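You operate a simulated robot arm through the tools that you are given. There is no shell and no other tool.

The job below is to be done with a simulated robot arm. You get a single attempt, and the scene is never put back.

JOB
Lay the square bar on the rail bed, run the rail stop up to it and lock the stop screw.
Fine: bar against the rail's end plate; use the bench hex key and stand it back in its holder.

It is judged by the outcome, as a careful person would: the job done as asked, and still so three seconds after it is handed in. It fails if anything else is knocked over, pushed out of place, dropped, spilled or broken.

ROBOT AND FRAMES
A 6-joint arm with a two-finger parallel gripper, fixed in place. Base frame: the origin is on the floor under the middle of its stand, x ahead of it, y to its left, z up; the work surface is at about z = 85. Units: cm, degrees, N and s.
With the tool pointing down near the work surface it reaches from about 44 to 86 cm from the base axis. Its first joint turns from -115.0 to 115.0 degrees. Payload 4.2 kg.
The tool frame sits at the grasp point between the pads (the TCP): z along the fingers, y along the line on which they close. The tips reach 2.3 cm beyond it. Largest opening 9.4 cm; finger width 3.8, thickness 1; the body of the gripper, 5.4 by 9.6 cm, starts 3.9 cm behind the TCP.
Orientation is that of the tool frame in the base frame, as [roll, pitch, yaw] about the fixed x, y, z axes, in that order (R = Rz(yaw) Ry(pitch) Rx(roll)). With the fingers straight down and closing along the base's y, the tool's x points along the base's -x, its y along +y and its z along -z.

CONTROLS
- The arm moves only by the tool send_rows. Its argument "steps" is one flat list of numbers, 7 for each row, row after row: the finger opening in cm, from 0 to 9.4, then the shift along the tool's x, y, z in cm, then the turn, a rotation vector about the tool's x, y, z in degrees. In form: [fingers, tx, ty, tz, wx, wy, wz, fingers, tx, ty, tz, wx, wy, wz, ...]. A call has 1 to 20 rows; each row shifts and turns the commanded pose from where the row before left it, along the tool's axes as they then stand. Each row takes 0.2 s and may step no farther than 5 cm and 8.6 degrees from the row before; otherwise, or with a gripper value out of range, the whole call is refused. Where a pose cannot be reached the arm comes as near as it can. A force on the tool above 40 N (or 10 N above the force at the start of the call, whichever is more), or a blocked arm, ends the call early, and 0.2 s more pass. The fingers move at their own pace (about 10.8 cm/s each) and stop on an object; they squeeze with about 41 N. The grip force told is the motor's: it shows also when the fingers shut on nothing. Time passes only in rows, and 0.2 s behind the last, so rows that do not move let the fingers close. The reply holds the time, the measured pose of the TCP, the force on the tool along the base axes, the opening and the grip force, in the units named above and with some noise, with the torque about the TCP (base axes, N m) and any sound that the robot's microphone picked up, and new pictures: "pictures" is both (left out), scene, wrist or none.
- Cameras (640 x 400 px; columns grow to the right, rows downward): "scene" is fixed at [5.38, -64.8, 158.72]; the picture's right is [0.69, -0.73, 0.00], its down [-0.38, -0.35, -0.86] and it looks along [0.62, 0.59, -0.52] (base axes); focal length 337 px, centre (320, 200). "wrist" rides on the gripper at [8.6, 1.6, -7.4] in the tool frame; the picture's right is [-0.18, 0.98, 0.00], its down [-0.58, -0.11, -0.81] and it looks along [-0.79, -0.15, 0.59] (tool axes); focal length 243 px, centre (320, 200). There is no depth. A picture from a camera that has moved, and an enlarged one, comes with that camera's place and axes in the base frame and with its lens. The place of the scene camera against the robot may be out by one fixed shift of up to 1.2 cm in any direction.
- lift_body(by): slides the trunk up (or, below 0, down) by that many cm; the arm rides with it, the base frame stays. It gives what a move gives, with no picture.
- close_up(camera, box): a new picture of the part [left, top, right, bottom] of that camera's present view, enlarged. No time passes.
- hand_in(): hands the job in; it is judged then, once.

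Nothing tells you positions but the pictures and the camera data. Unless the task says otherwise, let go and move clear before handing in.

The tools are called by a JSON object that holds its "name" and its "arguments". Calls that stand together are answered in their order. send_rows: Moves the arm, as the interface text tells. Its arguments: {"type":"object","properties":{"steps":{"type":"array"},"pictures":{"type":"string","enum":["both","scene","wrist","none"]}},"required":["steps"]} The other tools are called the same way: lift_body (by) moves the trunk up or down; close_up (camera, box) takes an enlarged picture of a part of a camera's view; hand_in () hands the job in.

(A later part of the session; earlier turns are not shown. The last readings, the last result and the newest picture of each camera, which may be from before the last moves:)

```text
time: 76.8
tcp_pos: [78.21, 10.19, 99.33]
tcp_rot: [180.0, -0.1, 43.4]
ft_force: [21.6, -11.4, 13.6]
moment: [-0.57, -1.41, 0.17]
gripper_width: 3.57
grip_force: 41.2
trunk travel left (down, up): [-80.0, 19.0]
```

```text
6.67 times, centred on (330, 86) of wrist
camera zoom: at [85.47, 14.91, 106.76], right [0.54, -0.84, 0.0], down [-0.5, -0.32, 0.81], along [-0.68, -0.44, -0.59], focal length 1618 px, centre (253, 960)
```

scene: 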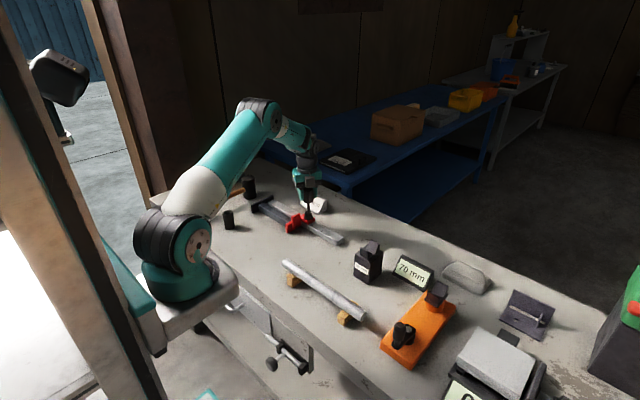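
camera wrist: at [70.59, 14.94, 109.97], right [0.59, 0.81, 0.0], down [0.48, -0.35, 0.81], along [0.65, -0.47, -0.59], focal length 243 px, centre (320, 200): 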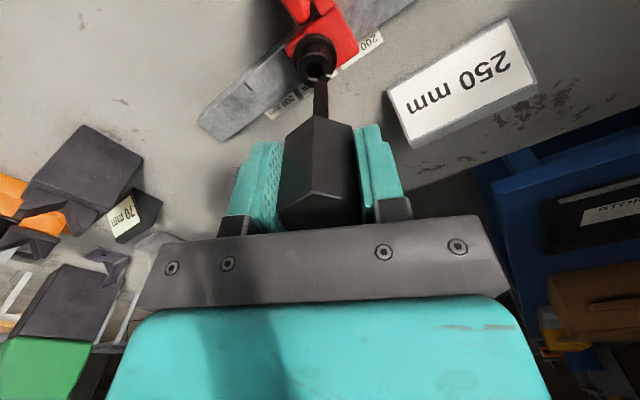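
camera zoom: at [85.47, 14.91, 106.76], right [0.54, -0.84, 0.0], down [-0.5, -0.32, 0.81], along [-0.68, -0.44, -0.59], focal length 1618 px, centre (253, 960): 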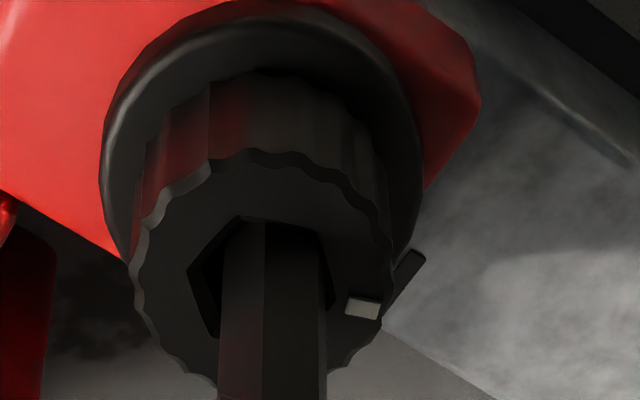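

{"name": "send_rows", "arguments": {"steps": [0, 0.017, 0.026, 0, 0, 0, 4, 0, 0.017, 0.026, 0, 0, 0, 4, 0, 0.018, 0.025, 0, 0, 0, 4, 0, 0.018, 0.025, 0, 0, 0, 4, 0, 0.018, 0.025, 0, 0, 0, 4], "pictures": "none"}}

{"name": "close_up", "arguments": {"camera": "wrist", "box": [290, 56, 370, 116]}}

{"name": "close_up", "arguments": {"camera": "scene", "box": [285, 195, 330, 225]}}

```text
time: 78.1
tcp_pos: [78.36, 9.56, 99.25]
tcp_rot: [180.0, 0.7, 27.0]
ft_force: [-15.1, 27.5, 3.6]
moment: [1.7, 0.65, -0.18]
gripper_width: 3.61
grip_force: 41.5
out of reach, approached as far as the arm can: row 5
trunk travel left (down, up): [-80.0, 19.0]
stopped in row 5: the force on the tool passed its limit at 45 N (the readings are from after the stop); the commanded pose is now the measured one
```

```text
6.67 times, centred on (330, 86) of wrist
camera zoom: at [86.88, 12.21, 106.54], right [0.28, -0.96, 0.0], down [-0.56, -0.16, 0.81], along [-0.78, -0.23, -0.58], focal length 1618 px, centre (253, 960)
```

zoom: 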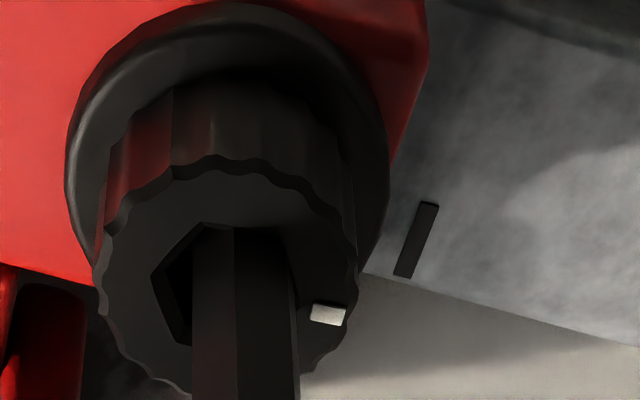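

```text
13.33 times, centred on (308, 210) of scene
camera zoom: at [5.38, -64.8, 158.72], right [0.69, -0.73, 0.0], down [-0.38, -0.35, -0.86], along [0.62, 0.59, -0.52], focal length 4492 px, centre (487, 67)
```

zoom: 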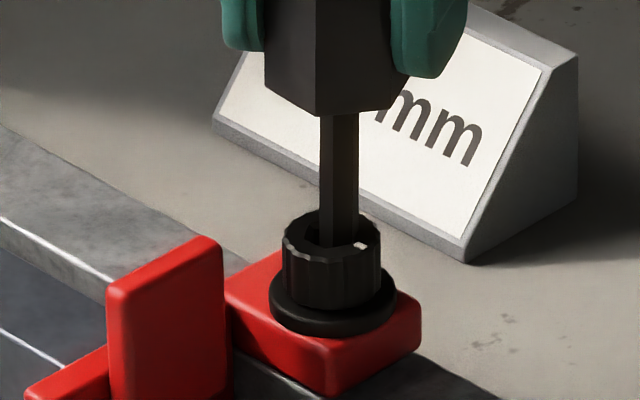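

The wrist hit its turning limit at yaw≈27° and pushed sideways with about 30 N. The stop didn't move, which suggests the screw is already clamping. I'll relieve the side load first.

{"name": "send_rows", "arguments": {"steps": [0, 0, -0.1, 0, 0, 0, -3, 0, 0, -0.1, 0, 0, 0, -3, 0, 0, 0, 0, 0, 0, 0], "pictures": "none"}}

```text
time: 78.9
tcp_pos: [78.57, 9.6, 99.25]
tcp_rot: [180.0, 0.6, 32.6]
ft_force: [-17.3, 26.2, 9.0]
moment: [1.36, 0.67, -0.17]
gripper_width: 3.61
grip_force: 41.3
trunk travel left (down, up): [-80.0, 19.0]
```

{"name": "send_rows", "arguments": {"steps": [0, -0.017, -0.16, 0, 0, 0, 0, 0, -0.017, -0.16, 0, 0, 0, 0, 0, 0, 0, 0, 0, 0, 0], "pictures": "none"}}

{"name": "close_up", "arguments": {"camera": "scene", "box": [285, 195, 330, 225]}}

```text
time: 79.7
tcp_pos: [78.35, 9.67, 99.14]
tcp_rot: [179.8, 0.5, 32.2]
ft_force: [-7.9, 15.1, 6.0]
moment: [1.05, 0.21, -0.05]
gripper_width: 3.55
grip_force: 40.7
trunk travel left (down, up): [-80.0, 19.0]
```

```text
13.33 times, centred on (308, 210) of scene
camera zoom: at [5.38, -64.8, 158.72], right [0.69, -0.73, 0.0], down [-0.38, -0.35, -0.86], along [0.62, 0.59, -0.52], focal length 4492 px, centre (487, 67)
```

zoom: 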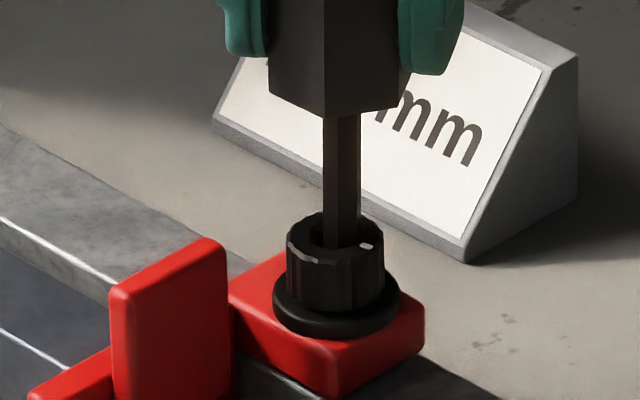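

The stop slipped back about 1 mm under that 26 N push. That shows clamping has started, since it slid at 2 N before, but it isn't locked yet. I'll relieve the load, withdraw the key, and rewind the wrist for another turn.

{"name": "send_rows", "arguments": {"steps": [0, 0, -0.15, -0.1, 0, 0, 0, 0, 0, -0.1, -0.1, 0, 0, 0, 0, 0, 0, 0, 0, 0, 0], "pictures": "none"}}

```text
time: 80.5
tcp_pos: [78.4, 9.69, 99.34]
tcp_rot: [179.9, 0.6, 32.0]
ft_force: [-0.2, -0.6, -1.1]
moment: [-0.05, -0.01, -0.02]
gripper_width: 3.55
grip_force: 41.1
trunk travel left (down, up): [-80.0, 19.0]
```

{"name": "send_rows", "arguments": {"steps": [0, 0, 0, -0.5, 0, 0, 0, 0, 0, 0, -1, 0, 0, 0, 0, 0, 0, -1, 0, 0, 0, 0, 0, 0, 0, 0, 0, 0], "pictures": "both"}}

{"name": "close_up", "arguments": {"camera": "scene", "box": [285, 180, 335, 225]}}

{"name": "close_up", "arguments": {"camera": "wrist", "box": [240, 40, 400, 240]}}

```text
time: 81.5
tcp_pos: [78.17, 9.79, 101.89]
tcp_rot: [179.9, 0.6, 32.1]
ft_force: [0.0, 0.6, -1.0]
moment: [0.01, 0.0, 0.01]
gripper_width: 3.55
grip_force: 41.4
trunk travel left (down, up): [-80.0, 19.0]
camera wrist: at [86.4, 13.13, 109.2], right [0.37, -0.93, 0.0], down [-0.54, -0.21, 0.81], along [-0.75, -0.3, -0.58], focal length 243 px, centre (320, 200)
```

scene: 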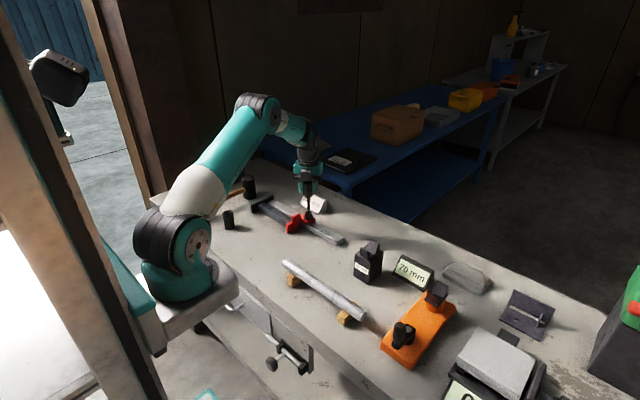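
wrist: 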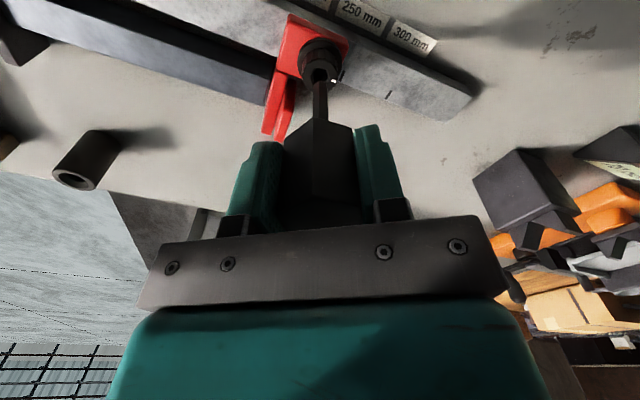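

```text
8.89 times, centred on (310, 202) of scene
camera zoom: at [5.38, -64.8, 158.72], right [0.69, -0.73, 0.0], down [-0.38, -0.35, -0.86], along [0.62, 0.59, -0.52], focal length 2995 px, centre (409, 178)
```

zoom: 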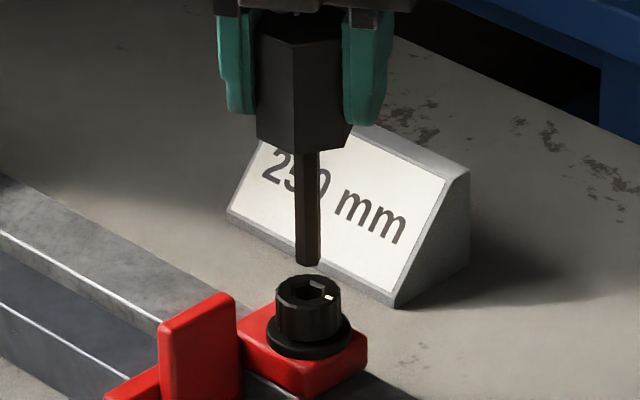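

```text
2.00 times, centred on (320, 140) of wrist
camera zoom: at [86.4, 13.13, 109.2], right [0.37, -0.93, 0.0], down [-0.54, -0.21, 0.81], along [-0.75, -0.3, -0.58], focal length 485 px, centre (320, 320)
```

zoom: 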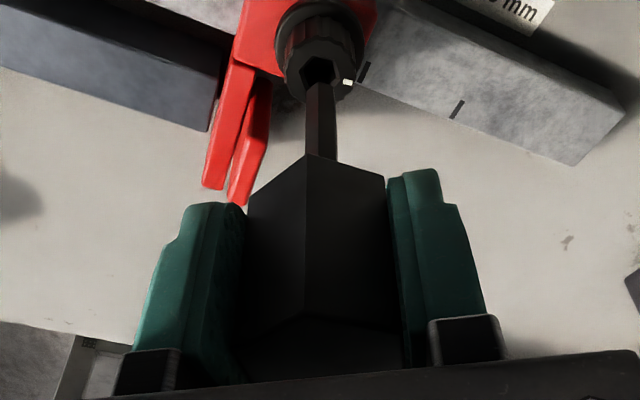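

{"name": "close_up", "arguments": {"camera": "wrist", "box": [300, 60, 340, 90]}}

{"name": "close_up", "arguments": {"camera": "scene", "box": [296, 198, 320, 218]}}

```text
13.33 times, centred on (320, 75) of wrist
camera zoom: at [86.4, 13.13, 109.2], right [0.37, -0.93, 0.0], down [-0.54, -0.21, 0.81], along [-0.75, -0.3, -0.58], focal length 3235 px, centre (320, 1867)
```

zoom: 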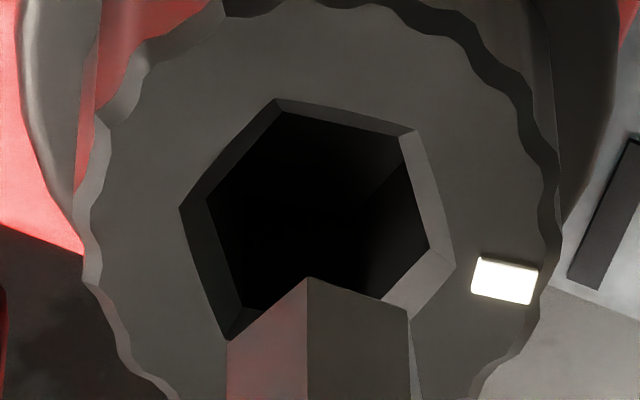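

```text
16.00 times, centred on (308, 208) of scene
camera zoom: at [5.38, -64.8, 158.72], right [0.69, -0.73, 0.0], down [-0.38, -0.35, -0.86], along [0.62, 0.59, -0.52], focal length 5391 px, centre (512, 72)
```

zoom: 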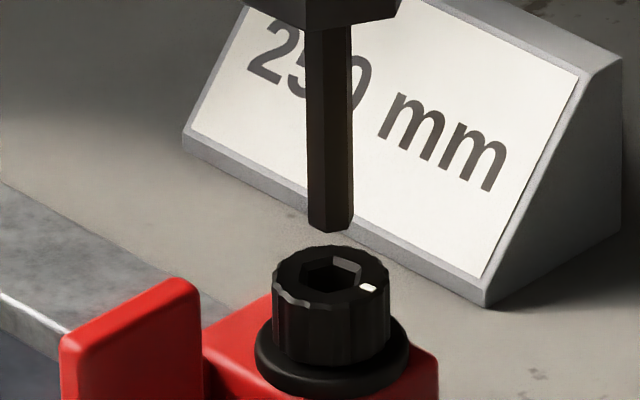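

The socket vertices now sit at about 40° (mod 60) and the mark is at -81°, so the screw has turned about 140° clockwise. I'll raise the key and rewind the wrist CCW to yaw≈220° for a long second turn.

{"name": "send_rows", "arguments": {"steps": [0, 0, 0, -1.5, 0, 0, 0, 0, 0, 0, 0, 0, 0, -8.5, 0, 0, 0, 0, 0, 0, -8.5, 0, 0, 0, 0, 0, 0, -8.5, 0, 0, 0, 0, 0, 0, -8.5, 0, 0, 0, 0, 0, 0, -8.5, 0, 0, 0, 0, 0, 0, -8.5, 0, 0, 0, 0, 0, 0, -8.5, 0, 0, 0, 0, 0, 0, -8.5, 0, 0, 0, 0, 0, 0, -8.5, 0, 0, 0, 0, 0, 0, -8.5, 0, 0, 0, 0, 0, 0, -8.5, 0, 0, 0, 0, 0, 0, -8.5, 0, 0, 0, 0, 0, 0, -8.5, 0, 0, 0, 0, 0, 0, -8.5, 0, 0, 0, 0, 0, 0, -8.5, 0, 0, 0, 0, 0, 0, -8.5, 0, 0, 0, 0, 0, 0, -8.5, 0, 0, 0, 0, 0, 0, -8.5, 0, 0, 0, 0, 0, 0, -8.5], "pictures": "none"}}

{"name": "send_rows", "arguments": {"steps": [0, 0, 0, 0, 0, 0, -8.5, 0, 0, 0, 0, 0, 0, -8.5, 0, 0, 0, 0, 0, 0, -8.5, 0, 0, 0, 0, 0, 0, 0], "pictures": "wrist"}}

```text
time: 85.7
tcp_pos: [78.15, 9.88, 103.21]
tcp_rot: [-179.7, -0.7, -166.2]
ft_force: [-0.1, -0.3, -1.6]
moment: [0.0, 0.03, -0.01]
gripper_width: 3.57
grip_force: 41.0
trunk travel left (down, up): [-80.0, 19.0]
```

```text
time: 86.7
tcp_pos: [78.27, 9.9, 103.19]
tcp_rot: [-179.9, -0.7, -140.7]
ft_force: [-0.2, 0.0, -1.1]
moment: [0.0, 0.02, 0.0]
gripper_width: 3.59
grip_force: 40.8
trunk travel left (down, up): [-80.0, 19.0]
camera wrist: at [70.52, 5.74, 110.84], right [-0.48, 0.88, 0.0], down [0.53, 0.29, 0.8], along [0.7, 0.38, -0.6], focal length 243 px, centre (320, 200)
```

wrist: 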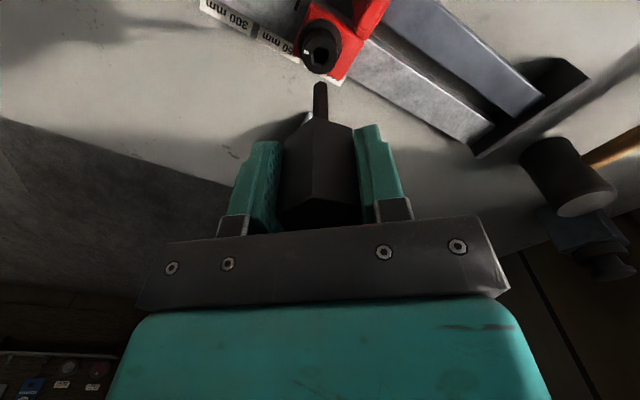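

{"name": "send_rows", "arguments": {"steps": [0, 0, 0, 0.5, 0, -0.7, 0, 0, 0, 0, 0, 0, 0, 0], "pictures": "none"}}

{"name": "close_up", "arguments": {"camera": "wrist", "box": [296, 46, 344, 86]}}

{"name": "close_up", "arguments": {"camera": "scene", "box": [296, 198, 320, 218]}}

{"name": "close_up", "arguments": {"camera": "wrist", "box": [296, 66, 344, 106]}}

```text
time: 87.3
tcp_pos: [78.25, 9.94, 102.87]
tcp_rot: [-179.9, 0.0, -140.7]
ft_force: [-0.5, 0.5, -1.2]
moment: [0.0, 0.0, 0.04]
gripper_width: 3.57
grip_force: 41.3
trunk travel left (down, up): [-80.0, 19.0]
```

```text
10.00 times, centred on (320, 66) of wrist
camera zoom: at [70.41, 5.67, 110.24], right [-0.48, 0.88, 0.0], down [0.52, 0.28, 0.81], along [0.71, 0.39, -0.59], focal length 2426 px, centre (320, 1540)
```

zoom: 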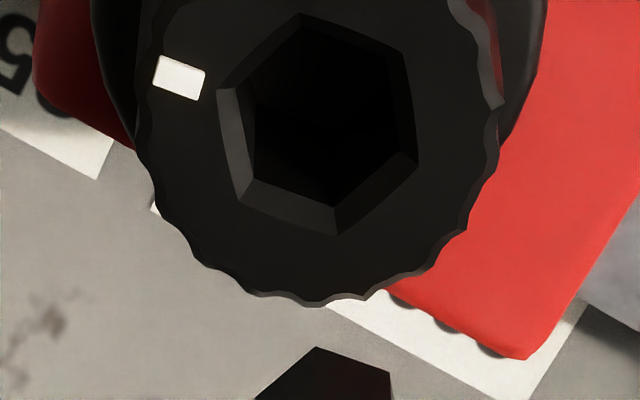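

```text
16.00 times, centred on (308, 208) of scene
camera zoom: at [5.38, -64.8, 158.72], right [0.69, -0.73, 0.0], down [-0.38, -0.35, -0.86], along [0.62, 0.59, -0.52], focal length 5391 px, centre (512, 72)
```

zoom: 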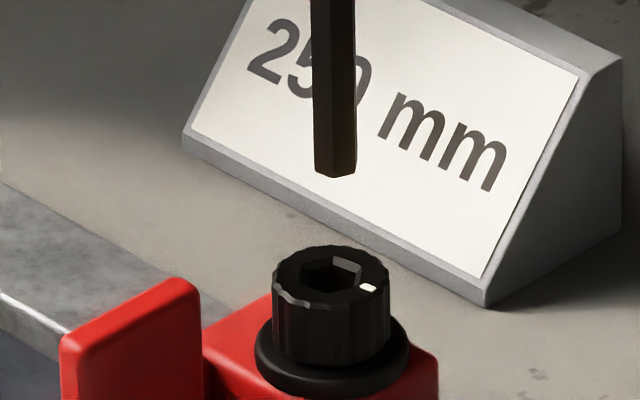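

```text
10.00 times, centred on (320, 86) of wrist
camera zoom: at [70.41, 5.67, 110.24], right [-0.48, 0.88, 0.0], down [0.52, 0.28, 0.81], along [0.71, 0.39, -0.59], focal length 2426 px, centre (320, 1340)
```

zoom: 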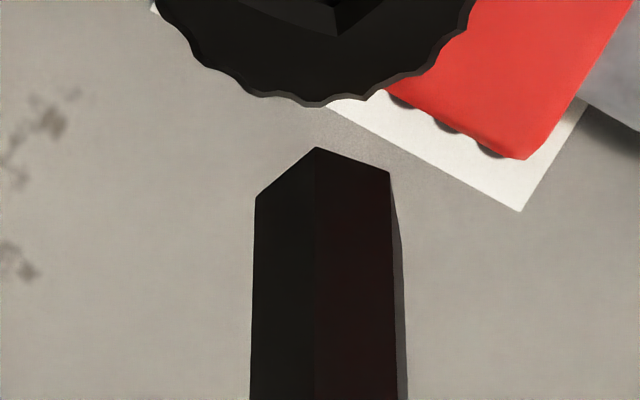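

The socket is clearly visible and the bit's angle matches it. The bit centre needs to move about (-0.78, -0.47). Moving there and checking.

{"name": "send_rows", "arguments": {"steps": [0, 0.45, 0.065, 0.2, 0, 0, 0, 0, 0.45, 0.065, 0.3, 0, 0, 0, 0, 0, 0, 0.4, 0, 0, 0, 0, 0, 0, 0, 0, 0, 0], "pictures": "none"}}

{"name": "close_up", "arguments": {"camera": "wrist", "box": [296, 56, 344, 96]}}

{"name": "close_up", "arguments": {"camera": "scene", "box": [296, 198, 320, 218]}}

```text
time: 88.3
tcp_pos: [77.39, 9.27, 101.86]
tcp_rot: [-179.9, 0.0, -140.7]
ft_force: [0.0, -0.4, -1.8]
moment: [0.02, -0.02, 0.01]
gripper_width: 3.57
grip_force: 41.2
trunk travel left (down, up): [-80.0, 19.0]
```

```text
10.00 times, centred on (320, 76) of wrist
camera zoom: at [69.63, 5.23, 109.41], right [-0.48, 0.88, 0.0], down [0.52, 0.28, 0.81], along [0.71, 0.39, -0.59], focal length 2426 px, centre (320, 1440)
```

zoom: 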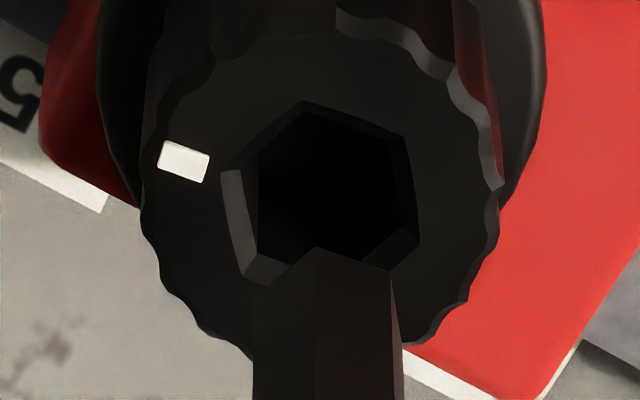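

```text
16.00 times, centred on (308, 208) of scene
camera zoom: at [5.38, -64.8, 158.72], right [0.69, -0.73, 0.0], down [-0.38, -0.35, -0.86], along [0.62, 0.59, -0.52], focal length 5391 px, centre (512, 72)
```

zoom: 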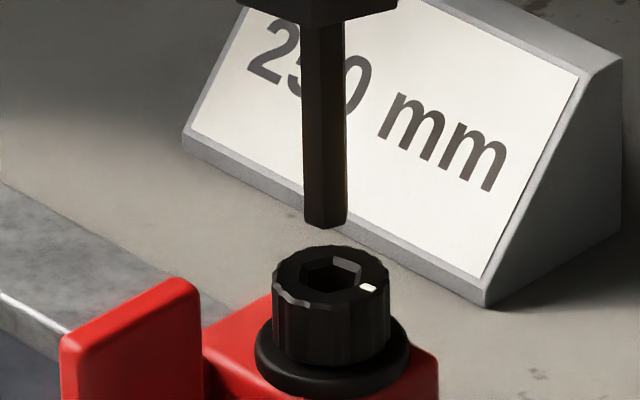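

{"name": "send_rows", "arguments": {"steps": [0, -0.09, -0.05, 0.4, 0, 0, 0, 0, 0, 0, 0.4, 0, 0, 0, 0, 0, 0, 0.3, 0, 0, 0, 0, 0, 0, 0.2, 0, 0, 0, 0, 0, 0, 0.2, 0, 0, 0, 0, 0, 0, 0, 0, 0, 0], "pictures": "none"}}

{"name": "close_up", "arguments": {"camera": "wrist", "box": [296, 46, 344, 86]}}

```text
time: 89.7
tcp_pos: [77.8, 9.38, 100.44]
tcp_rot: [-179.9, -0.1, -140.8]
ft_force: [0.3, -0.6, -0.5]
moment: [-0.02, -0.04, 0.04]
gripper_width: 3.55
grip_force: 41.3
trunk travel left (down, up): [-80.0, 19.0]
```

```text
10.00 times, centred on (320, 66) of wrist
camera zoom: at [69.8, 5.22, 107.89], right [-0.48, 0.88, 0.0], down [0.52, 0.28, 0.81], along [0.71, 0.39, -0.59], focal length 2426 px, centre (320, 1540)
```

zoom: 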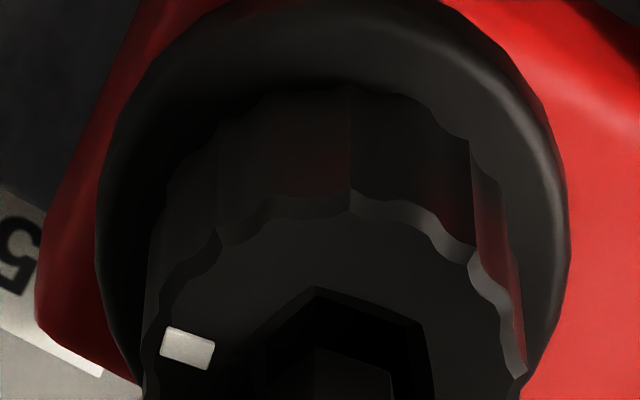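

{"name": "send_rows", "arguments": {"steps": [0, 0, 0, 0.25, 0, 0, 0, 0, 0, 0, 0.25, 0, 0, 0, 0, 0, 0, 0.2, 0, 0, 0, 0, 0, 0, 0, 0, 0, 0], "pictures": "none"}}

```text
time: 90.7
tcp_pos: [77.66, 9.31, 99.74]
tcp_rot: [-179.8, -0.1, -140.8]
ft_force: [0.1, 0.1, -0.7]
moment: [0.02, 0.03, 0.01]
gripper_width: 3.56
grip_force: 41.4
trunk travel left (down, up): [-80.0, 19.0]
```

Inserted without load. Now I'll push +y to slide the partly clamped stop the last ~1 mm back to the bar.

{"name": "send_rows", "arguments": {"steps": [0, -0.051, 0.062, 0, 0, 0, 0, 0, -0.051, 0.062, 0, 0, 0, 0, 0, -0.051, 0.062, 0, 0, 0, 0, 0, -0.051, 0.062, 0, 0, 0, 0, 0, 0, 0, 0, 0, 0, 0], "pictures": "none"}}

{"name": "close_up", "arguments": {"camera": "scene", "box": [285, 195, 330, 225]}}

```text
time: 91.9
tcp_pos: [77.71, 9.57, 99.69]
tcp_rot: [180.0, -0.1, -140.9]
ft_force: [-3.6, -11.3, -2.0]
moment: [-1.09, 0.36, -0.07]
gripper_width: 3.6
grip_force: 40.9
trunk travel left (down, up): [-80.0, 19.0]
```

```text
13.33 times, centred on (308, 210) of scene
camera zoom: at [5.38, -64.8, 158.72], right [0.69, -0.73, 0.0], down [-0.38, -0.35, -0.86], along [0.62, 0.59, -0.52], focal length 4492 px, centre (487, 67)
```

zoom: 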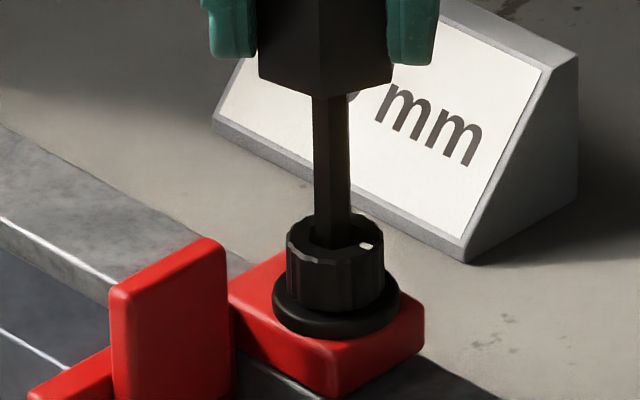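

{"name": "send_rows", "arguments": {"steps": [0, -0.051, 0.062, 0, 0, 0, 0, 0, -0.051, 0.062, 0, 0, 0, 0, 0, -0.045, 0.054, 0, 0, 0, 0, 0, 0, 0, 0, 0, 0, 0], "pictures": "none"}}

{"name": "close_up", "arguments": {"camera": "scene", "box": [285, 195, 330, 225]}}

```text
time: 92.9
tcp_pos: [77.64, 9.82, 99.72]
tcp_rot: [-179.9, 0.1, -140.9]
ft_force: [0.5, -19.4, -1.1]
moment: [-1.74, -0.02, -0.04]
gripper_width: 3.57
grip_force: 41.0
trunk travel left (down, up): [-80.0, 19.0]
```

```text
13.33 times, centred on (308, 210) of scene
camera zoom: at [5.38, -64.8, 158.72], right [0.69, -0.73, 0.0], down [-0.38, -0.35, -0.86], along [0.62, 0.59, -0.52], focal length 4492 px, centre (487, 67)
```

zoom: 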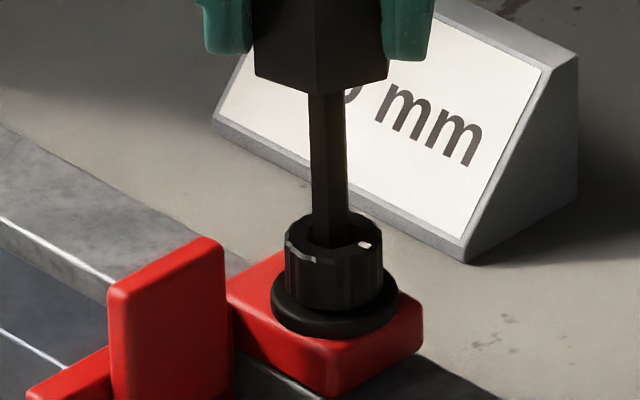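

{"name": "send_rows", "arguments": {"steps": [0, -0.045, 0.054, 0, 0, 0, 0, 0, -0.045, 0.054, 0, 0, 0, 0, 0, -0.032, 0.039, 0, 0, 0, 0, 0, 0, 0, 0, 0, 0, 0], "pictures": "none"}}

{"name": "close_up", "arguments": {"camera": "scene", "box": [285, 195, 330, 225]}}

```text
time: 93.9
tcp_pos: [77.64, 9.9, 99.68]
tcp_rot: [-179.8, -0.1, -141.0]
ft_force: [3.5, -21.0, -3.0]
moment: [-1.89, -0.25, -0.1]
gripper_width: 3.58
grip_force: 41.2
trunk travel left (down, up): [-80.0, 19.0]
```

```text
13.33 times, centred on (308, 210) of scene
camera zoom: at [5.38, -64.8, 158.72], right [0.69, -0.73, 0.0], down [-0.38, -0.35, -0.86], along [0.62, 0.59, -0.52], focal length 4492 px, centre (487, 67)
```

zoom: 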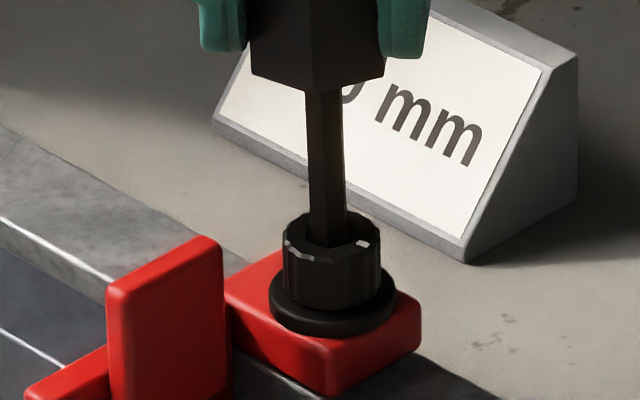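

{"name": "send_rows", "arguments": {"steps": [0, -0.038, 0.046, 0, 0, 0, 0, 0, 0, 0, 0, 0, 0, 0, 0, 0, 0, 0, 0, 0, 0], "pictures": "none"}}

{"name": "close_up", "arguments": {"camera": "scene", "box": [278, 210, 308, 235]}}

```text
time: 94.7
tcp_pos: [77.65, 10.02, 99.63]
tcp_rot: [-179.9, 0.0, -140.9]
ft_force: [4.0, -20.9, -2.3]
moment: [-1.81, -0.41, -0.12]
gripper_width: 3.58
grip_force: 41.0
trunk travel left (down, up): [-80.0, 19.0]
```

```text
16.00 times, centred on (293, 222) of scene
camera zoom: at [5.38, -64.8, 158.72], right [0.69, -0.73, 0.0], down [-0.38, -0.35, -0.86], along [0.62, 0.59, -0.52], focal length 5391 px, centre (752, -160)
```

zoom: 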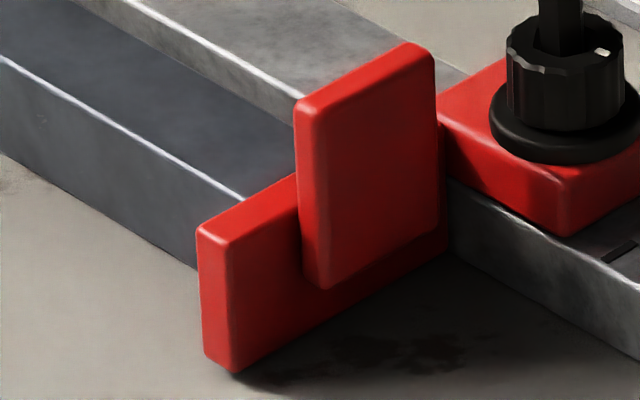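

{"name": "send_rows", "arguments": {"steps": [0, -0.038, 0.046, 0, 0, 0, 0, 0, -0.038, 0.046, 0, 0, 0, 0, 0, 0, 0, 0, 0, 0, 0], "pictures": "none"}}

{"name": "close_up", "arguments": {"camera": "scene", "box": [278, 210, 308, 235]}}

```text
time: 95.5
tcp_pos: [77.55, 10.03, 99.72]
tcp_rot: [-179.9, 0.0, -141.0]
ft_force: [2.4, -24.2, -0.9]
moment: [-2.09, -0.27, -0.12]
gripper_width: 3.61
grip_force: 41.7
trunk travel left (down, up): [-80.0, 19.0]
```

```text
16.00 times, centred on (293, 222) of scene
camera zoom: at [5.38, -64.8, 158.72], right [0.69, -0.73, 0.0], down [-0.38, -0.35, -0.86], along [0.62, 0.59, -0.52], focal length 5391 px, centre (752, -160)
```

zoom: 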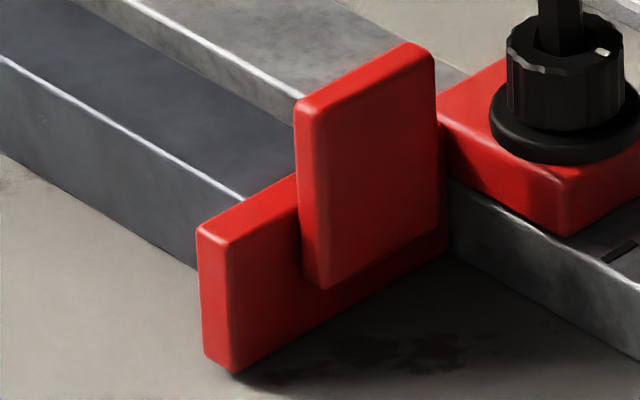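

The stop is seated on the bar again (foot position matches the original). I'll ease the +y preload a bit, press down to the socket floor and begin the second clockwise turn.

{"name": "send_rows", "arguments": {"steps": [0, 0.057, -0.07, 0.15, 0, 0, 0, 0, 0, 0, 0.15, 0, 0, 0, 0, 0, 0, 0.1, 0, 0, 0, 0, 0, 0, 0, 0, 0, 0], "pictures": "none"}}

```text
time: 96.5
tcp_pos: [77.57, 10.09, 99.34]
tcp_rot: [-179.9, 0.1, -141.0]
ft_force: [5.1, -21.0, 6.5]
moment: [-1.7, -0.45, -0.08]
gripper_width: 3.61
grip_force: 40.7
trunk travel left (down, up): [-80.0, 19.0]
```

{"name": "send_rows", "arguments": {"steps": [0, 0.05, -0.06, 0.08, 0, 0, 0, 0, 0, 0, 0.04, 0, 0, 3, 0, 0, 0, 0, 0, 0, 4, 0, 0, 0, 0, 0, 0, 4], "pictures": "none"}}

{"name": "close_up", "arguments": {"camera": "wrist", "box": [290, 40, 370, 100]}}

```text
time: 97.5
tcp_pos: [77.7, 10.17, 99.23]
tcp_rot: [-179.9, 0.2, -151.9]
ft_force: [8.5, -14.4, 6.4]
moment: [-1.27, -0.81, 0.08]
gripper_width: 3.6
grip_force: 41.2
trunk travel left (down, up): [-80.0, 19.0]
```

```text
6.67 times, centred on (330, 70) of wrist
camera zoom: at [69.12, 7.44, 106.61], right [-0.3, 0.95, 0.0], down [0.56, 0.18, 0.81], along [0.77, 0.24, -0.59], focal length 1618 px, centre (253, 1067)
```

zoom: 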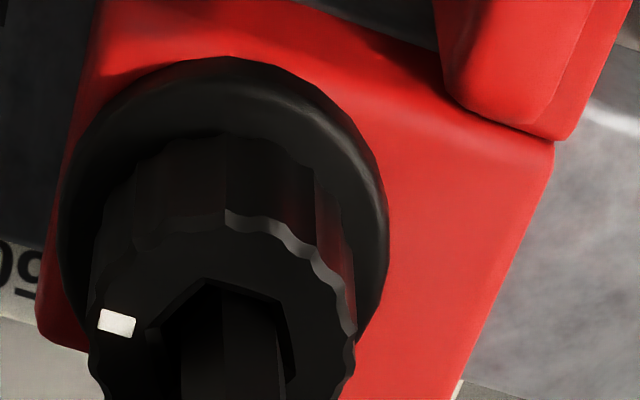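

{"name": "send_rows", "arguments": {"steps": [0, 0, 0, 0.06, 0, 0, 4, 0, 0, 0, 0, 0, 0, 4, 0, 0, 0, 0, 0, 0, 4, 0, 0, 0, 0, 0, 0, 4], "pictures": "none"}}

{"name": "close_up", "arguments": {"camera": "wrist", "box": [290, 40, 370, 100]}}

```text
time: 98.5
tcp_pos: [77.75, 10.13, 99.06]
tcp_rot: [180.0, 0.0, -167.9]
ft_force: [7.0, -11.6, 8.4]
moment: [-1.32, -0.84, 0.99]
gripper_width: 3.99
grip_force: 41.2
trunk travel left (down, up): [-80.0, 19.0]
```

```text
6.67 times, centred on (330, 70) of wrist
camera zoom: at [68.71, 9.88, 106.54], right [-0.03, 1.0, 0.0], down [0.59, 0.02, 0.81], along [0.81, 0.02, -0.59], focal length 1618 px, centre (253, 1067)
```

zoom: 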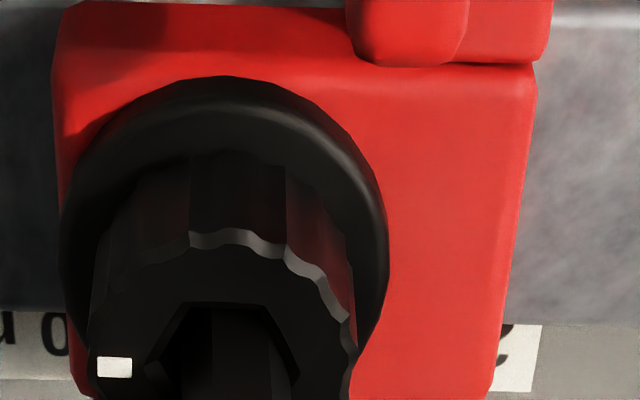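

The torque jumped to about 1 Nm with the bit fully seated (z≈99.1), the screw held firm at about 143° total turn, and the handle began to cam in the pads. The screw looks tight. I'll back the wrist off 15° to re-seat the grip and look.

{"name": "send_rows", "arguments": {"steps": [0, 0, 0, 0, 0, 0, -5, 0, 0, 0, 0, 0, 0, -5, 0, 0, 0, 0, 0, 0, -5, 0, 0, 0, 0, 0, 0, 0], "pictures": "none"}}

{"name": "close_up", "arguments": {"camera": "wrist", "box": [290, 40, 370, 100]}}

{"name": "close_up", "arguments": {"camera": "scene", "box": [278, 205, 318, 235]}}

```text
time: 99.5
tcp_pos: [77.73, 9.97, 99.07]
tcp_rot: [-180.0, -0.1, -152.8]
ft_force: [2.3, -17.0, -2.3]
moment: [-1.7, -0.06, 0.13]
gripper_width: 3.59
grip_force: 40.7
trunk travel left (down, up): [-80.0, 19.0]
```

```text
6.67 times, centred on (330, 70) of wrist
camera zoom: at [69.07, 7.53, 106.51], right [-0.28, 0.96, 0.0], down [0.57, 0.17, 0.81], along [0.77, 0.23, -0.59], focal length 1618 px, centre (253, 1067)
```

zoom: 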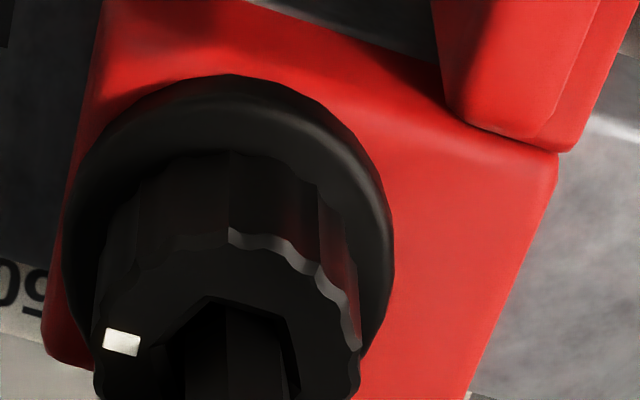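

```text
13.33 times, centred on (298, 220) of scene
camera zoom: at [5.38, -64.8, 158.72], right [0.69, -0.73, 0.0], down [-0.38, -0.35, -0.86], along [0.62, 0.59, -0.52], focal length 4492 px, centre (613, -67)
```

zoom: 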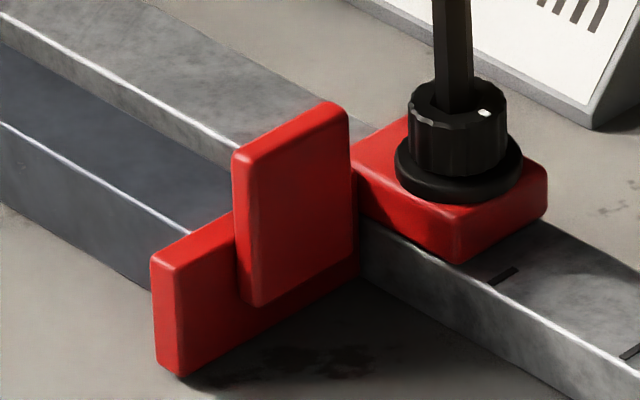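

{"name": "send_rows", "arguments": {"steps": [0, 0, 0, 0.03, 0, 0, 4, 0, 0, 0, 0, 0, 0, 3, 0, 0, 0, 0, 0, 0, 0], "pictures": "none"}}

{"name": "close_up", "arguments": {"camera": "scene", "box": [296, 200, 320, 220]}}

```text
time: 100.3
tcp_pos: [77.69, 10.02, 99.16]
tcp_rot: [-180.0, 0.1, -159.9]
ft_force: [3.6, -12.5, -4.7]
moment: [-0.99, -0.34, 0.05]
gripper_width: 3.59
grip_force: 41.2
trunk travel left (down, up): [-80.0, 19.0]
```

```text
16.00 times, centred on (308, 210) of scene
camera zoom: at [5.38, -64.8, 158.72], right [0.69, -0.73, 0.0], down [-0.38, -0.35, -0.86], along [0.62, 0.59, -0.52], focal length 5391 px, centre (512, 40)
```

zoom: 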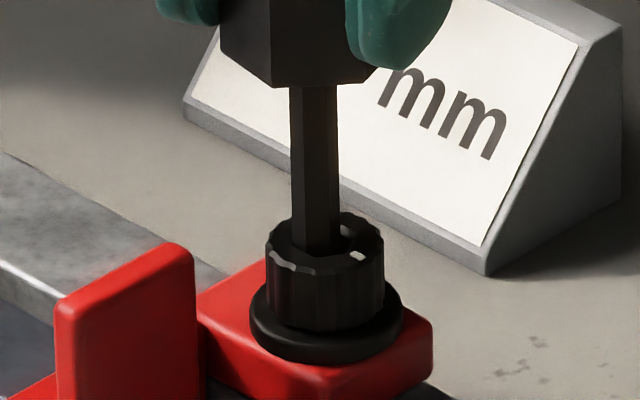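

{"name": "send_rows", "arguments": {"steps": [0, 0, 0, 0.04, 0, 0, 4, 0, 0, 0, 0, 0, 0, 0], "pictures": "none"}}

{"name": "send_rows", "arguments": {"steps": [0, 0, 0, 0.02, 0, 0, 3, 0, 0, 0, 0, 0, 0, 0], "pictures": "none"}}

{"name": "close_up", "arguments": {"camera": "wrist", "box": [290, 40, 370, 100]}}

```text
time: 100.9
tcp_pos: [77.61, 10.0, 99.11]
tcp_rot: [180.0, 0.2, -163.9]
ft_force: [5.2, -10.3, 0.7]
moment: [-0.87, -0.43, 0.01]
gripper_width: 3.57
grip_force: 41.0
trunk travel left (down, up): [-80.0, 19.0]
```

```text
time: 101.5
tcp_pos: [77.73, 9.98, 99.13]
tcp_rot: [180.0, 0.2, -166.9]
ft_force: [5.6, -10.1, 5.7]
moment: [-0.83, -0.47, 0.04]
gripper_width: 3.58
grip_force: 40.9
trunk travel left (down, up): [-80.0, 19.0]
```

```text
6.67 times, centred on (330, 70) of wrist
camera zoom: at [68.77, 9.65, 106.54], right [-0.04, 1.0, 0.0], down [0.59, 0.03, 0.81], along [0.81, 0.04, -0.59], focal length 1618 px, centre (253, 1067)
```

zoom: 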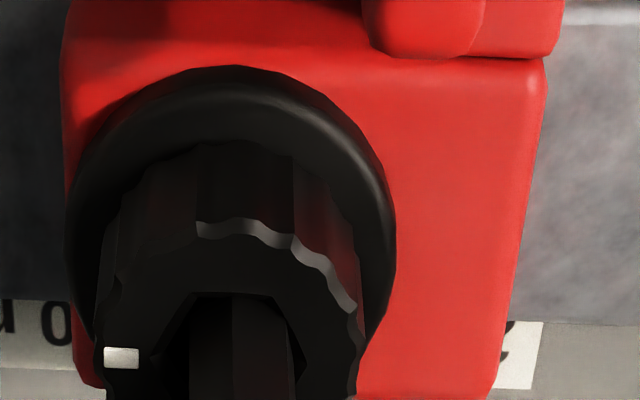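

{"name": "send_rows", "arguments": {"steps": [0, 0, 0, -0.1, 0, 0, -5, 0, 0, 0, 0, 0, 0, -6, 0, 0, 0, 0, 0, 0, -6, 0, 0, 0, 0, 0, 0, -5, 0, 0, 0, 0, 0, 0, 0], "pictures": "none"}}

{"name": "close_up", "arguments": {"camera": "wrist", "box": [290, 40, 370, 100]}}

```text
time: 102.7
tcp_pos: [77.66, 10.0, 99.24]
tcp_rot: [180.0, 0.0, -144.8]
ft_force: [7.8, -11.0, -3.4]
moment: [-0.88, -0.67, 0.01]
gripper_width: 3.58
grip_force: 41.3
trunk travel left (down, up): [-80.0, 19.0]
```

```text
6.67 times, centred on (330, 70) of wrist
camera zoom: at [69.55, 6.36, 106.55], right [-0.42, 0.91, 0.0], down [0.54, 0.25, 0.81], along [0.73, 0.34, -0.59], focal length 1618 px, centre (253, 1067)
```

zoom: 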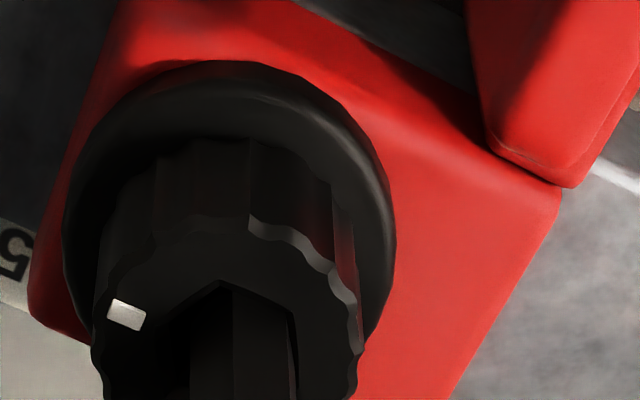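

{"name": "send_rows", "arguments": {"steps": [0, -0.009, -0.092, 0, 0, 0, 0, 0, 0, 0, 0.08, 0, 0, 0, 0, 0, 0, 0.08, 0, 0, 0, 0, 0, 0, 0, 0, 0, 0], "pictures": "none"}}

```text
time: 103.7
tcp_pos: [77.72, 10.01, 98.99]
tcp_rot: [-180.0, 0.0, -144.8]
ft_force: [1.6, -7.9, 1.3]
moment: [-0.57, -0.1, -0.05]
gripper_width: 3.56
grip_force: 40.4
trunk travel left (down, up): [-80.0, 19.0]
```

{"name": "send_rows", "arguments": {"steps": [0, 0, -0.03, 0.08, 0, 0, 0, 0, 0, 0, 0.08, 0, 0, 0, 0, 0, 0, 0, 0, 0, 0], "pictures": "none"}}

```text
time: 104.5
tcp_pos: [77.65, 9.99, 99.04]
tcp_rot: [-179.9, 0.2, -144.7]
ft_force: [-3.5, -5.3, 14.8]
moment: [-0.6, 0.29, 0.0]
gripper_width: 3.56
grip_force: 40.8
trunk travel left (down, up): [-80.0, 19.0]
```

Seated with about 15 N down. Now turning clockwise in small steps, reading torque each time.

{"name": "send_rows", "arguments": {"steps": [0, 0, 0, 0, 0, 0, 4, 0, 0, 0, 0, 0, 0, 4, 0, 0, 0, 0, 0, 0, 0], "pictures": "none"}}

{"name": "send_rows", "arguments": {"steps": [0, 0, 0, 0, 0, 0, 4, 0, 0, 0, 0, 0, 0, 0], "pictures": "none"}}

{"name": "send_rows", "arguments": {"steps": [0, 0, 0, 0, 0, 0, 4, 0, 0, 0, 0, 0, 0, 0], "pictures": "none"}}

```text
time: 105.3
tcp_pos: [77.86, 10.05, 98.96]
tcp_rot: [-179.9, 0.2, -152.8]
ft_force: [9.2, -4.0, 14.1]
moment: [-0.32, -0.93, 1.32]
gripper_width: 3.69
grip_force: 41.5
trunk travel left (down, up): [-80.0, 19.0]
```

```text
time: 105.9
tcp_pos: [77.71, 9.93, 98.76]
tcp_rot: [-179.9, 0.2, -157.0]
ft_force: [9.2, -5.2, 13.0]
moment: [-0.63, -0.82, 1.09]
gripper_width: 3.79
grip_force: 41.0
trunk travel left (down, up): [-80.0, 19.0]
```

```text
time: 106.5
tcp_pos: [77.65, 9.96, 98.79]
tcp_rot: [-179.9, 0.0, -160.9]
ft_force: [6.8, -7.0, 10.3]
moment: [-0.87, -0.68, 0.95]
gripper_width: 3.95
grip_force: 41.1
trunk travel left (down, up): [-80.0, 19.0]
```

{"name": "close_up", "arguments": {"camera": "wrist", "box": [290, 40, 370, 100]}}

{"name": "close_up", "arguments": {"camera": "scene", "box": [296, 200, 320, 220]}}

```text
6.67 times, centred on (330, 70) of wrist
camera zoom: at [68.79, 8.66, 106.22], right [-0.15, 0.99, 0.0], down [0.58, 0.09, 0.81], along [0.8, 0.12, -0.59], focal length 1618 px, centre (253, 1067)
```

zoom: 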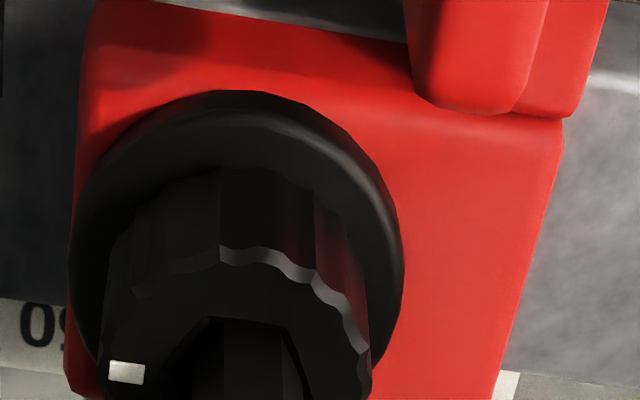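

```text
16.00 times, centred on (308, 210) of scene
camera zoom: at [5.38, -64.8, 158.72], right [0.69, -0.73, 0.0], down [-0.38, -0.35, -0.86], along [0.62, 0.59, -0.52], focal length 5391 px, centre (512, 40)
```

zoom: 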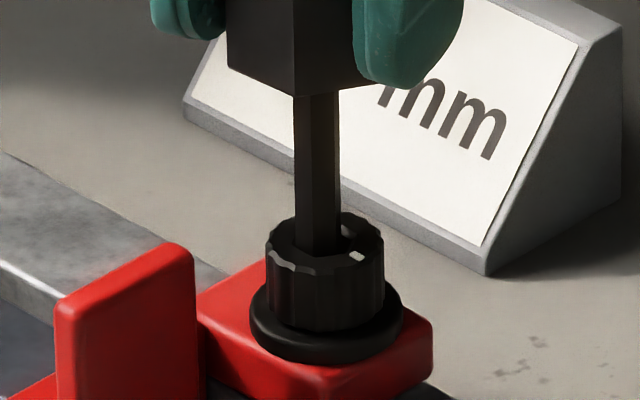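

The bit now transmits over 1.3 Nm and the screw holds, so it's tight. I'll re-flush the grip and give one more firm twist to be sure.

{"name": "send_rows", "arguments": {"steps": [0, 0, 0, 0, 0, 0, -4, 0, 0, 0, 0, 0, 0, -4, 0, 0, 0, 0, 0, 0, -4, 0, 0, 0, 0, 0, 0, 0], "pictures": "none"}}

```text
time: 107.5
tcp_pos: [77.66, 10.01, 98.76]
tcp_rot: [-180.0, -0.2, -148.6]
ft_force: [0.3, -9.3, -1.5]
moment: [-0.85, -0.02, 0.4]
gripper_width: 3.62
grip_force: 40.7
trunk travel left (down, up): [-80.0, 19.0]
```

{"name": "send_rows", "arguments": {"steps": [0, 0, 0, 0.1, 0, 0, -1.5, 0, 0, 0, 0.1, 0, 0, 0, 0, 0, 0, 0, 0, 0, 0], "pictures": "none"}}

```text
time: 108.3
tcp_pos: [77.69, 9.93, 98.64]
tcp_rot: [-179.9, -0.1, -147.2]
ft_force: [-6.9, -14.7, 6.9]
moment: [-1.25, 0.47, 0.55]
gripper_width: 3.56
grip_force: 40.5
trunk travel left (down, up): [-80.0, 19.0]
```

{"name": "send_rows", "arguments": {"steps": [0, 0, 0, 0.03, 0, 0, 4, 0, 0, 0, 0, 0, 0, 4, 0, 0, 0, 0, 0, 0, 0], "pictures": "none"}}

{"name": "send_rows", "arguments": {"steps": [0, 0, 0, 0, 0, 0, 3, 0, 0, 0, 0, 0, 0, 0], "pictures": "none"}}

{"name": "close_up", "arguments": {"camera": "scene", "box": [296, 200, 320, 220]}}

{"name": "close_up", "arguments": {"camera": "scene", "box": [278, 205, 318, 235]}}

```text
time: 109.1
tcp_pos: [77.91, 10.08, 98.57]
tcp_rot: [179.9, 0.4, -155.3]
ft_force: [13.7, -5.2, 0.0]
moment: [-0.47, -1.29, 1.1]
gripper_width: 3.75
grip_force: 40.7
trunk travel left (down, up): [-80.0, 19.0]
```

```text
time: 109.7
tcp_pos: [77.85, 9.99, 98.65]
tcp_rot: [180.0, 0.2, -158.4]
ft_force: [12.4, -4.5, 5.5]
moment: [-0.6, -1.11, 0.98]
gripper_width: 3.84
grip_force: 40.1
trunk travel left (down, up): [-80.0, 19.0]
```

```text
16.00 times, centred on (308, 210) of scene
camera zoom: at [5.38, -64.8, 158.72], right [0.69, -0.73, 0.0], down [-0.38, -0.35, -0.86], along [0.62, 0.59, -0.52], focal length 5391 px, centre (512, 40)
```

zoom: 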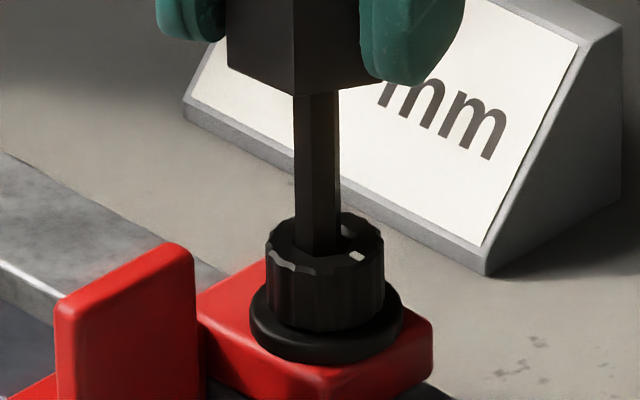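

```text
13.33 times, centred on (298, 220) of scene
camera zoom: at [5.38, -64.8, 158.72], right [0.69, -0.73, 0.0], down [-0.38, -0.35, -0.86], along [0.62, 0.59, -0.52], focal length 4492 px, centre (613, -67)
```

zoom: 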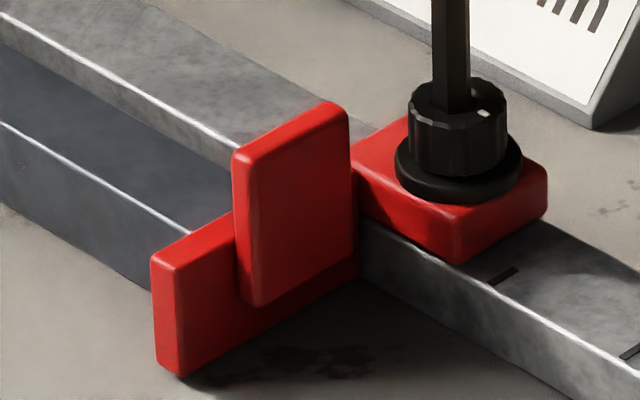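

The mark stays fixed under repeated ~1.1–1.3 Nm twists, so the screw is fully tight and the stop is still on the bar. I'll release the torque gently, then do a light check push before withdrawing.

{"name": "send_rows", "arguments": {"steps": [0, 0, 0, 0, 0, 0, -4, 0, 0, 0, 0, 0, 0, -4, 0, 0, 0, 0, 0, 0, -2.5, 0, 0, 0, -0.05, 0, 0, 0], "pictures": "none"}}

```text
time: 110.7
tcp_pos: [77.59, 9.79, 98.72]
tcp_rot: [180.0, 0.0, -147.9]
ft_force: [3.5, -11.4, 5.0]
moment: [-0.94, -0.12, 0.37]
gripper_width: 3.59
grip_force: 40.8
trunk travel left (down, up): [-80.0, 19.0]
```

{"name": "send_rows", "arguments": {"steps": [0, 0.053, -0.085, -0.05, 0, 0, 0, 0, 0.053, -0.085, -0.05, 0, 0, 0, 0, 0.053, -0.085, 0, 0, 0, 0, 0, 0, 0, 0, 0, 0, 0], "pictures": "none"}}

```text
time: 111.7
tcp_pos: [77.55, 9.56, 98.72]
tcp_rot: [-179.9, 0.0, -147.8]
ft_force: [-0.7, -0.4, -0.2]
moment: [0.02, 0.01, -0.02]
gripper_width: 3.56
grip_force: 41.3
trunk travel left (down, up): [-80.0, 19.0]
```

{"name": "send_rows", "arguments": {"steps": [0, 0.053, -0.085, 0, 0, 0, 0, 0, 0.053, -0.085, 0, 0, 0, 0, 0, 0.053, -0.085, 0, 0, 0, 0, 0, 0, 0, 0, 0, 0, 0], "pictures": "none"}}

{"name": "close_up", "arguments": {"camera": "scene", "box": [278, 205, 318, 235]}}

```text
time: 112.7
tcp_pos: [77.64, 9.53, 98.73]
tcp_rot: [180.0, 0.2, -147.8]
ft_force: [-0.9, 13.3, -1.4]
moment: [1.14, 0.08, -0.02]
gripper_width: 3.54
grip_force: 40.9
trunk travel left (down, up): [-80.0, 19.0]
```

```text
13.33 times, centred on (298, 220) of scene
camera zoom: at [5.38, -64.8, 158.72], right [0.69, -0.73, 0.0], down [-0.38, -0.35, -0.86], along [0.62, 0.59, -0.52], focal length 4492 px, centre (613, -67)
```

zoom: 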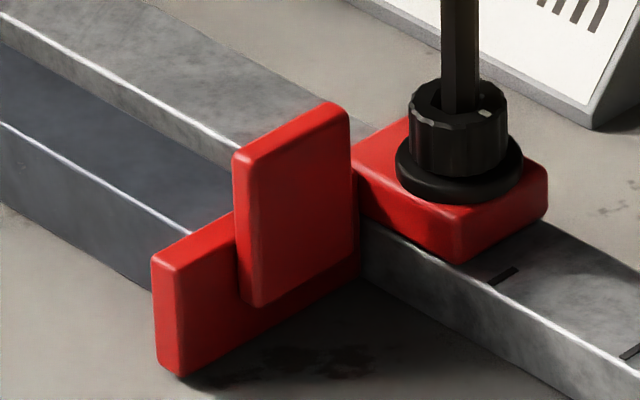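

{"name": "send_rows", "arguments": {"steps": [0, 0.053, -0.085, 0, 0, 0, 0, 0, 0.053, -0.085, 0, 0, 0, 0, 0, 0, 0, 0, 0, 0, 0], "pictures": "none"}}

{"name": "close_up", "arguments": {"camera": "scene", "box": [278, 205, 318, 235]}}

```text
time: 113.5
tcp_pos: [77.77, 9.42, 98.86]
tcp_rot: [-179.9, 0.0, -147.6]
ft_force: [-3.2, 22.5, 0.5]
moment: [1.8, 0.25, 0.02]
gripper_width: 3.57
grip_force: 41.0
trunk travel left (down, up): [-80.0, 19.0]
```

```text
13.33 times, centred on (298, 220) of scene
camera zoom: at [5.38, -64.8, 158.72], right [0.69, -0.73, 0.0], down [-0.38, -0.35, -0.86], along [0.62, 0.59, -0.52], focal length 4492 px, centre (613, -67)
```

zoom: 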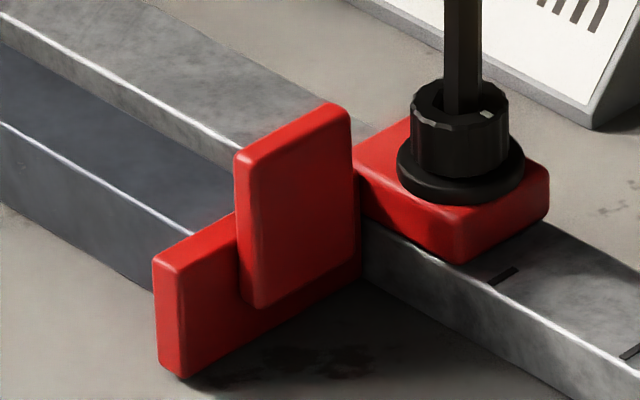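

The stop resists well, with about 0.6 mm of creep at 22 N, so the clamp is tight. I'll press it back to firm contact with the bar using the key, pushing in +y only.

{"name": "send_rows", "arguments": {"steps": [0, -0.054, 0.084, 0, 0, 0, 0, 0, -0.054, 0.084, 0, 0, 0, 0, 0, -0.054, 0.084, 0, 0, 0, 0, 0, -0.054, 0.084, 0, 0, 0, 0, 0, -0.054, 0.084, 0, 0, 0, 0, 0, -0.027, 0.042, 0, 0, 0, 0, 0, 0, 0, 0, 0, 0, 0], "pictures": "none"}}

```text
time: 115.1
tcp_pos: [77.7, 9.61, 98.76]
tcp_rot: [-179.9, -0.1, -147.9]
ft_force: [-0.6, -4.5, -1.6]
moment: [-0.32, 0.11, -0.04]
gripper_width: 3.59
grip_force: 40.8
trunk travel left (down, up): [-80.0, 19.0]
```

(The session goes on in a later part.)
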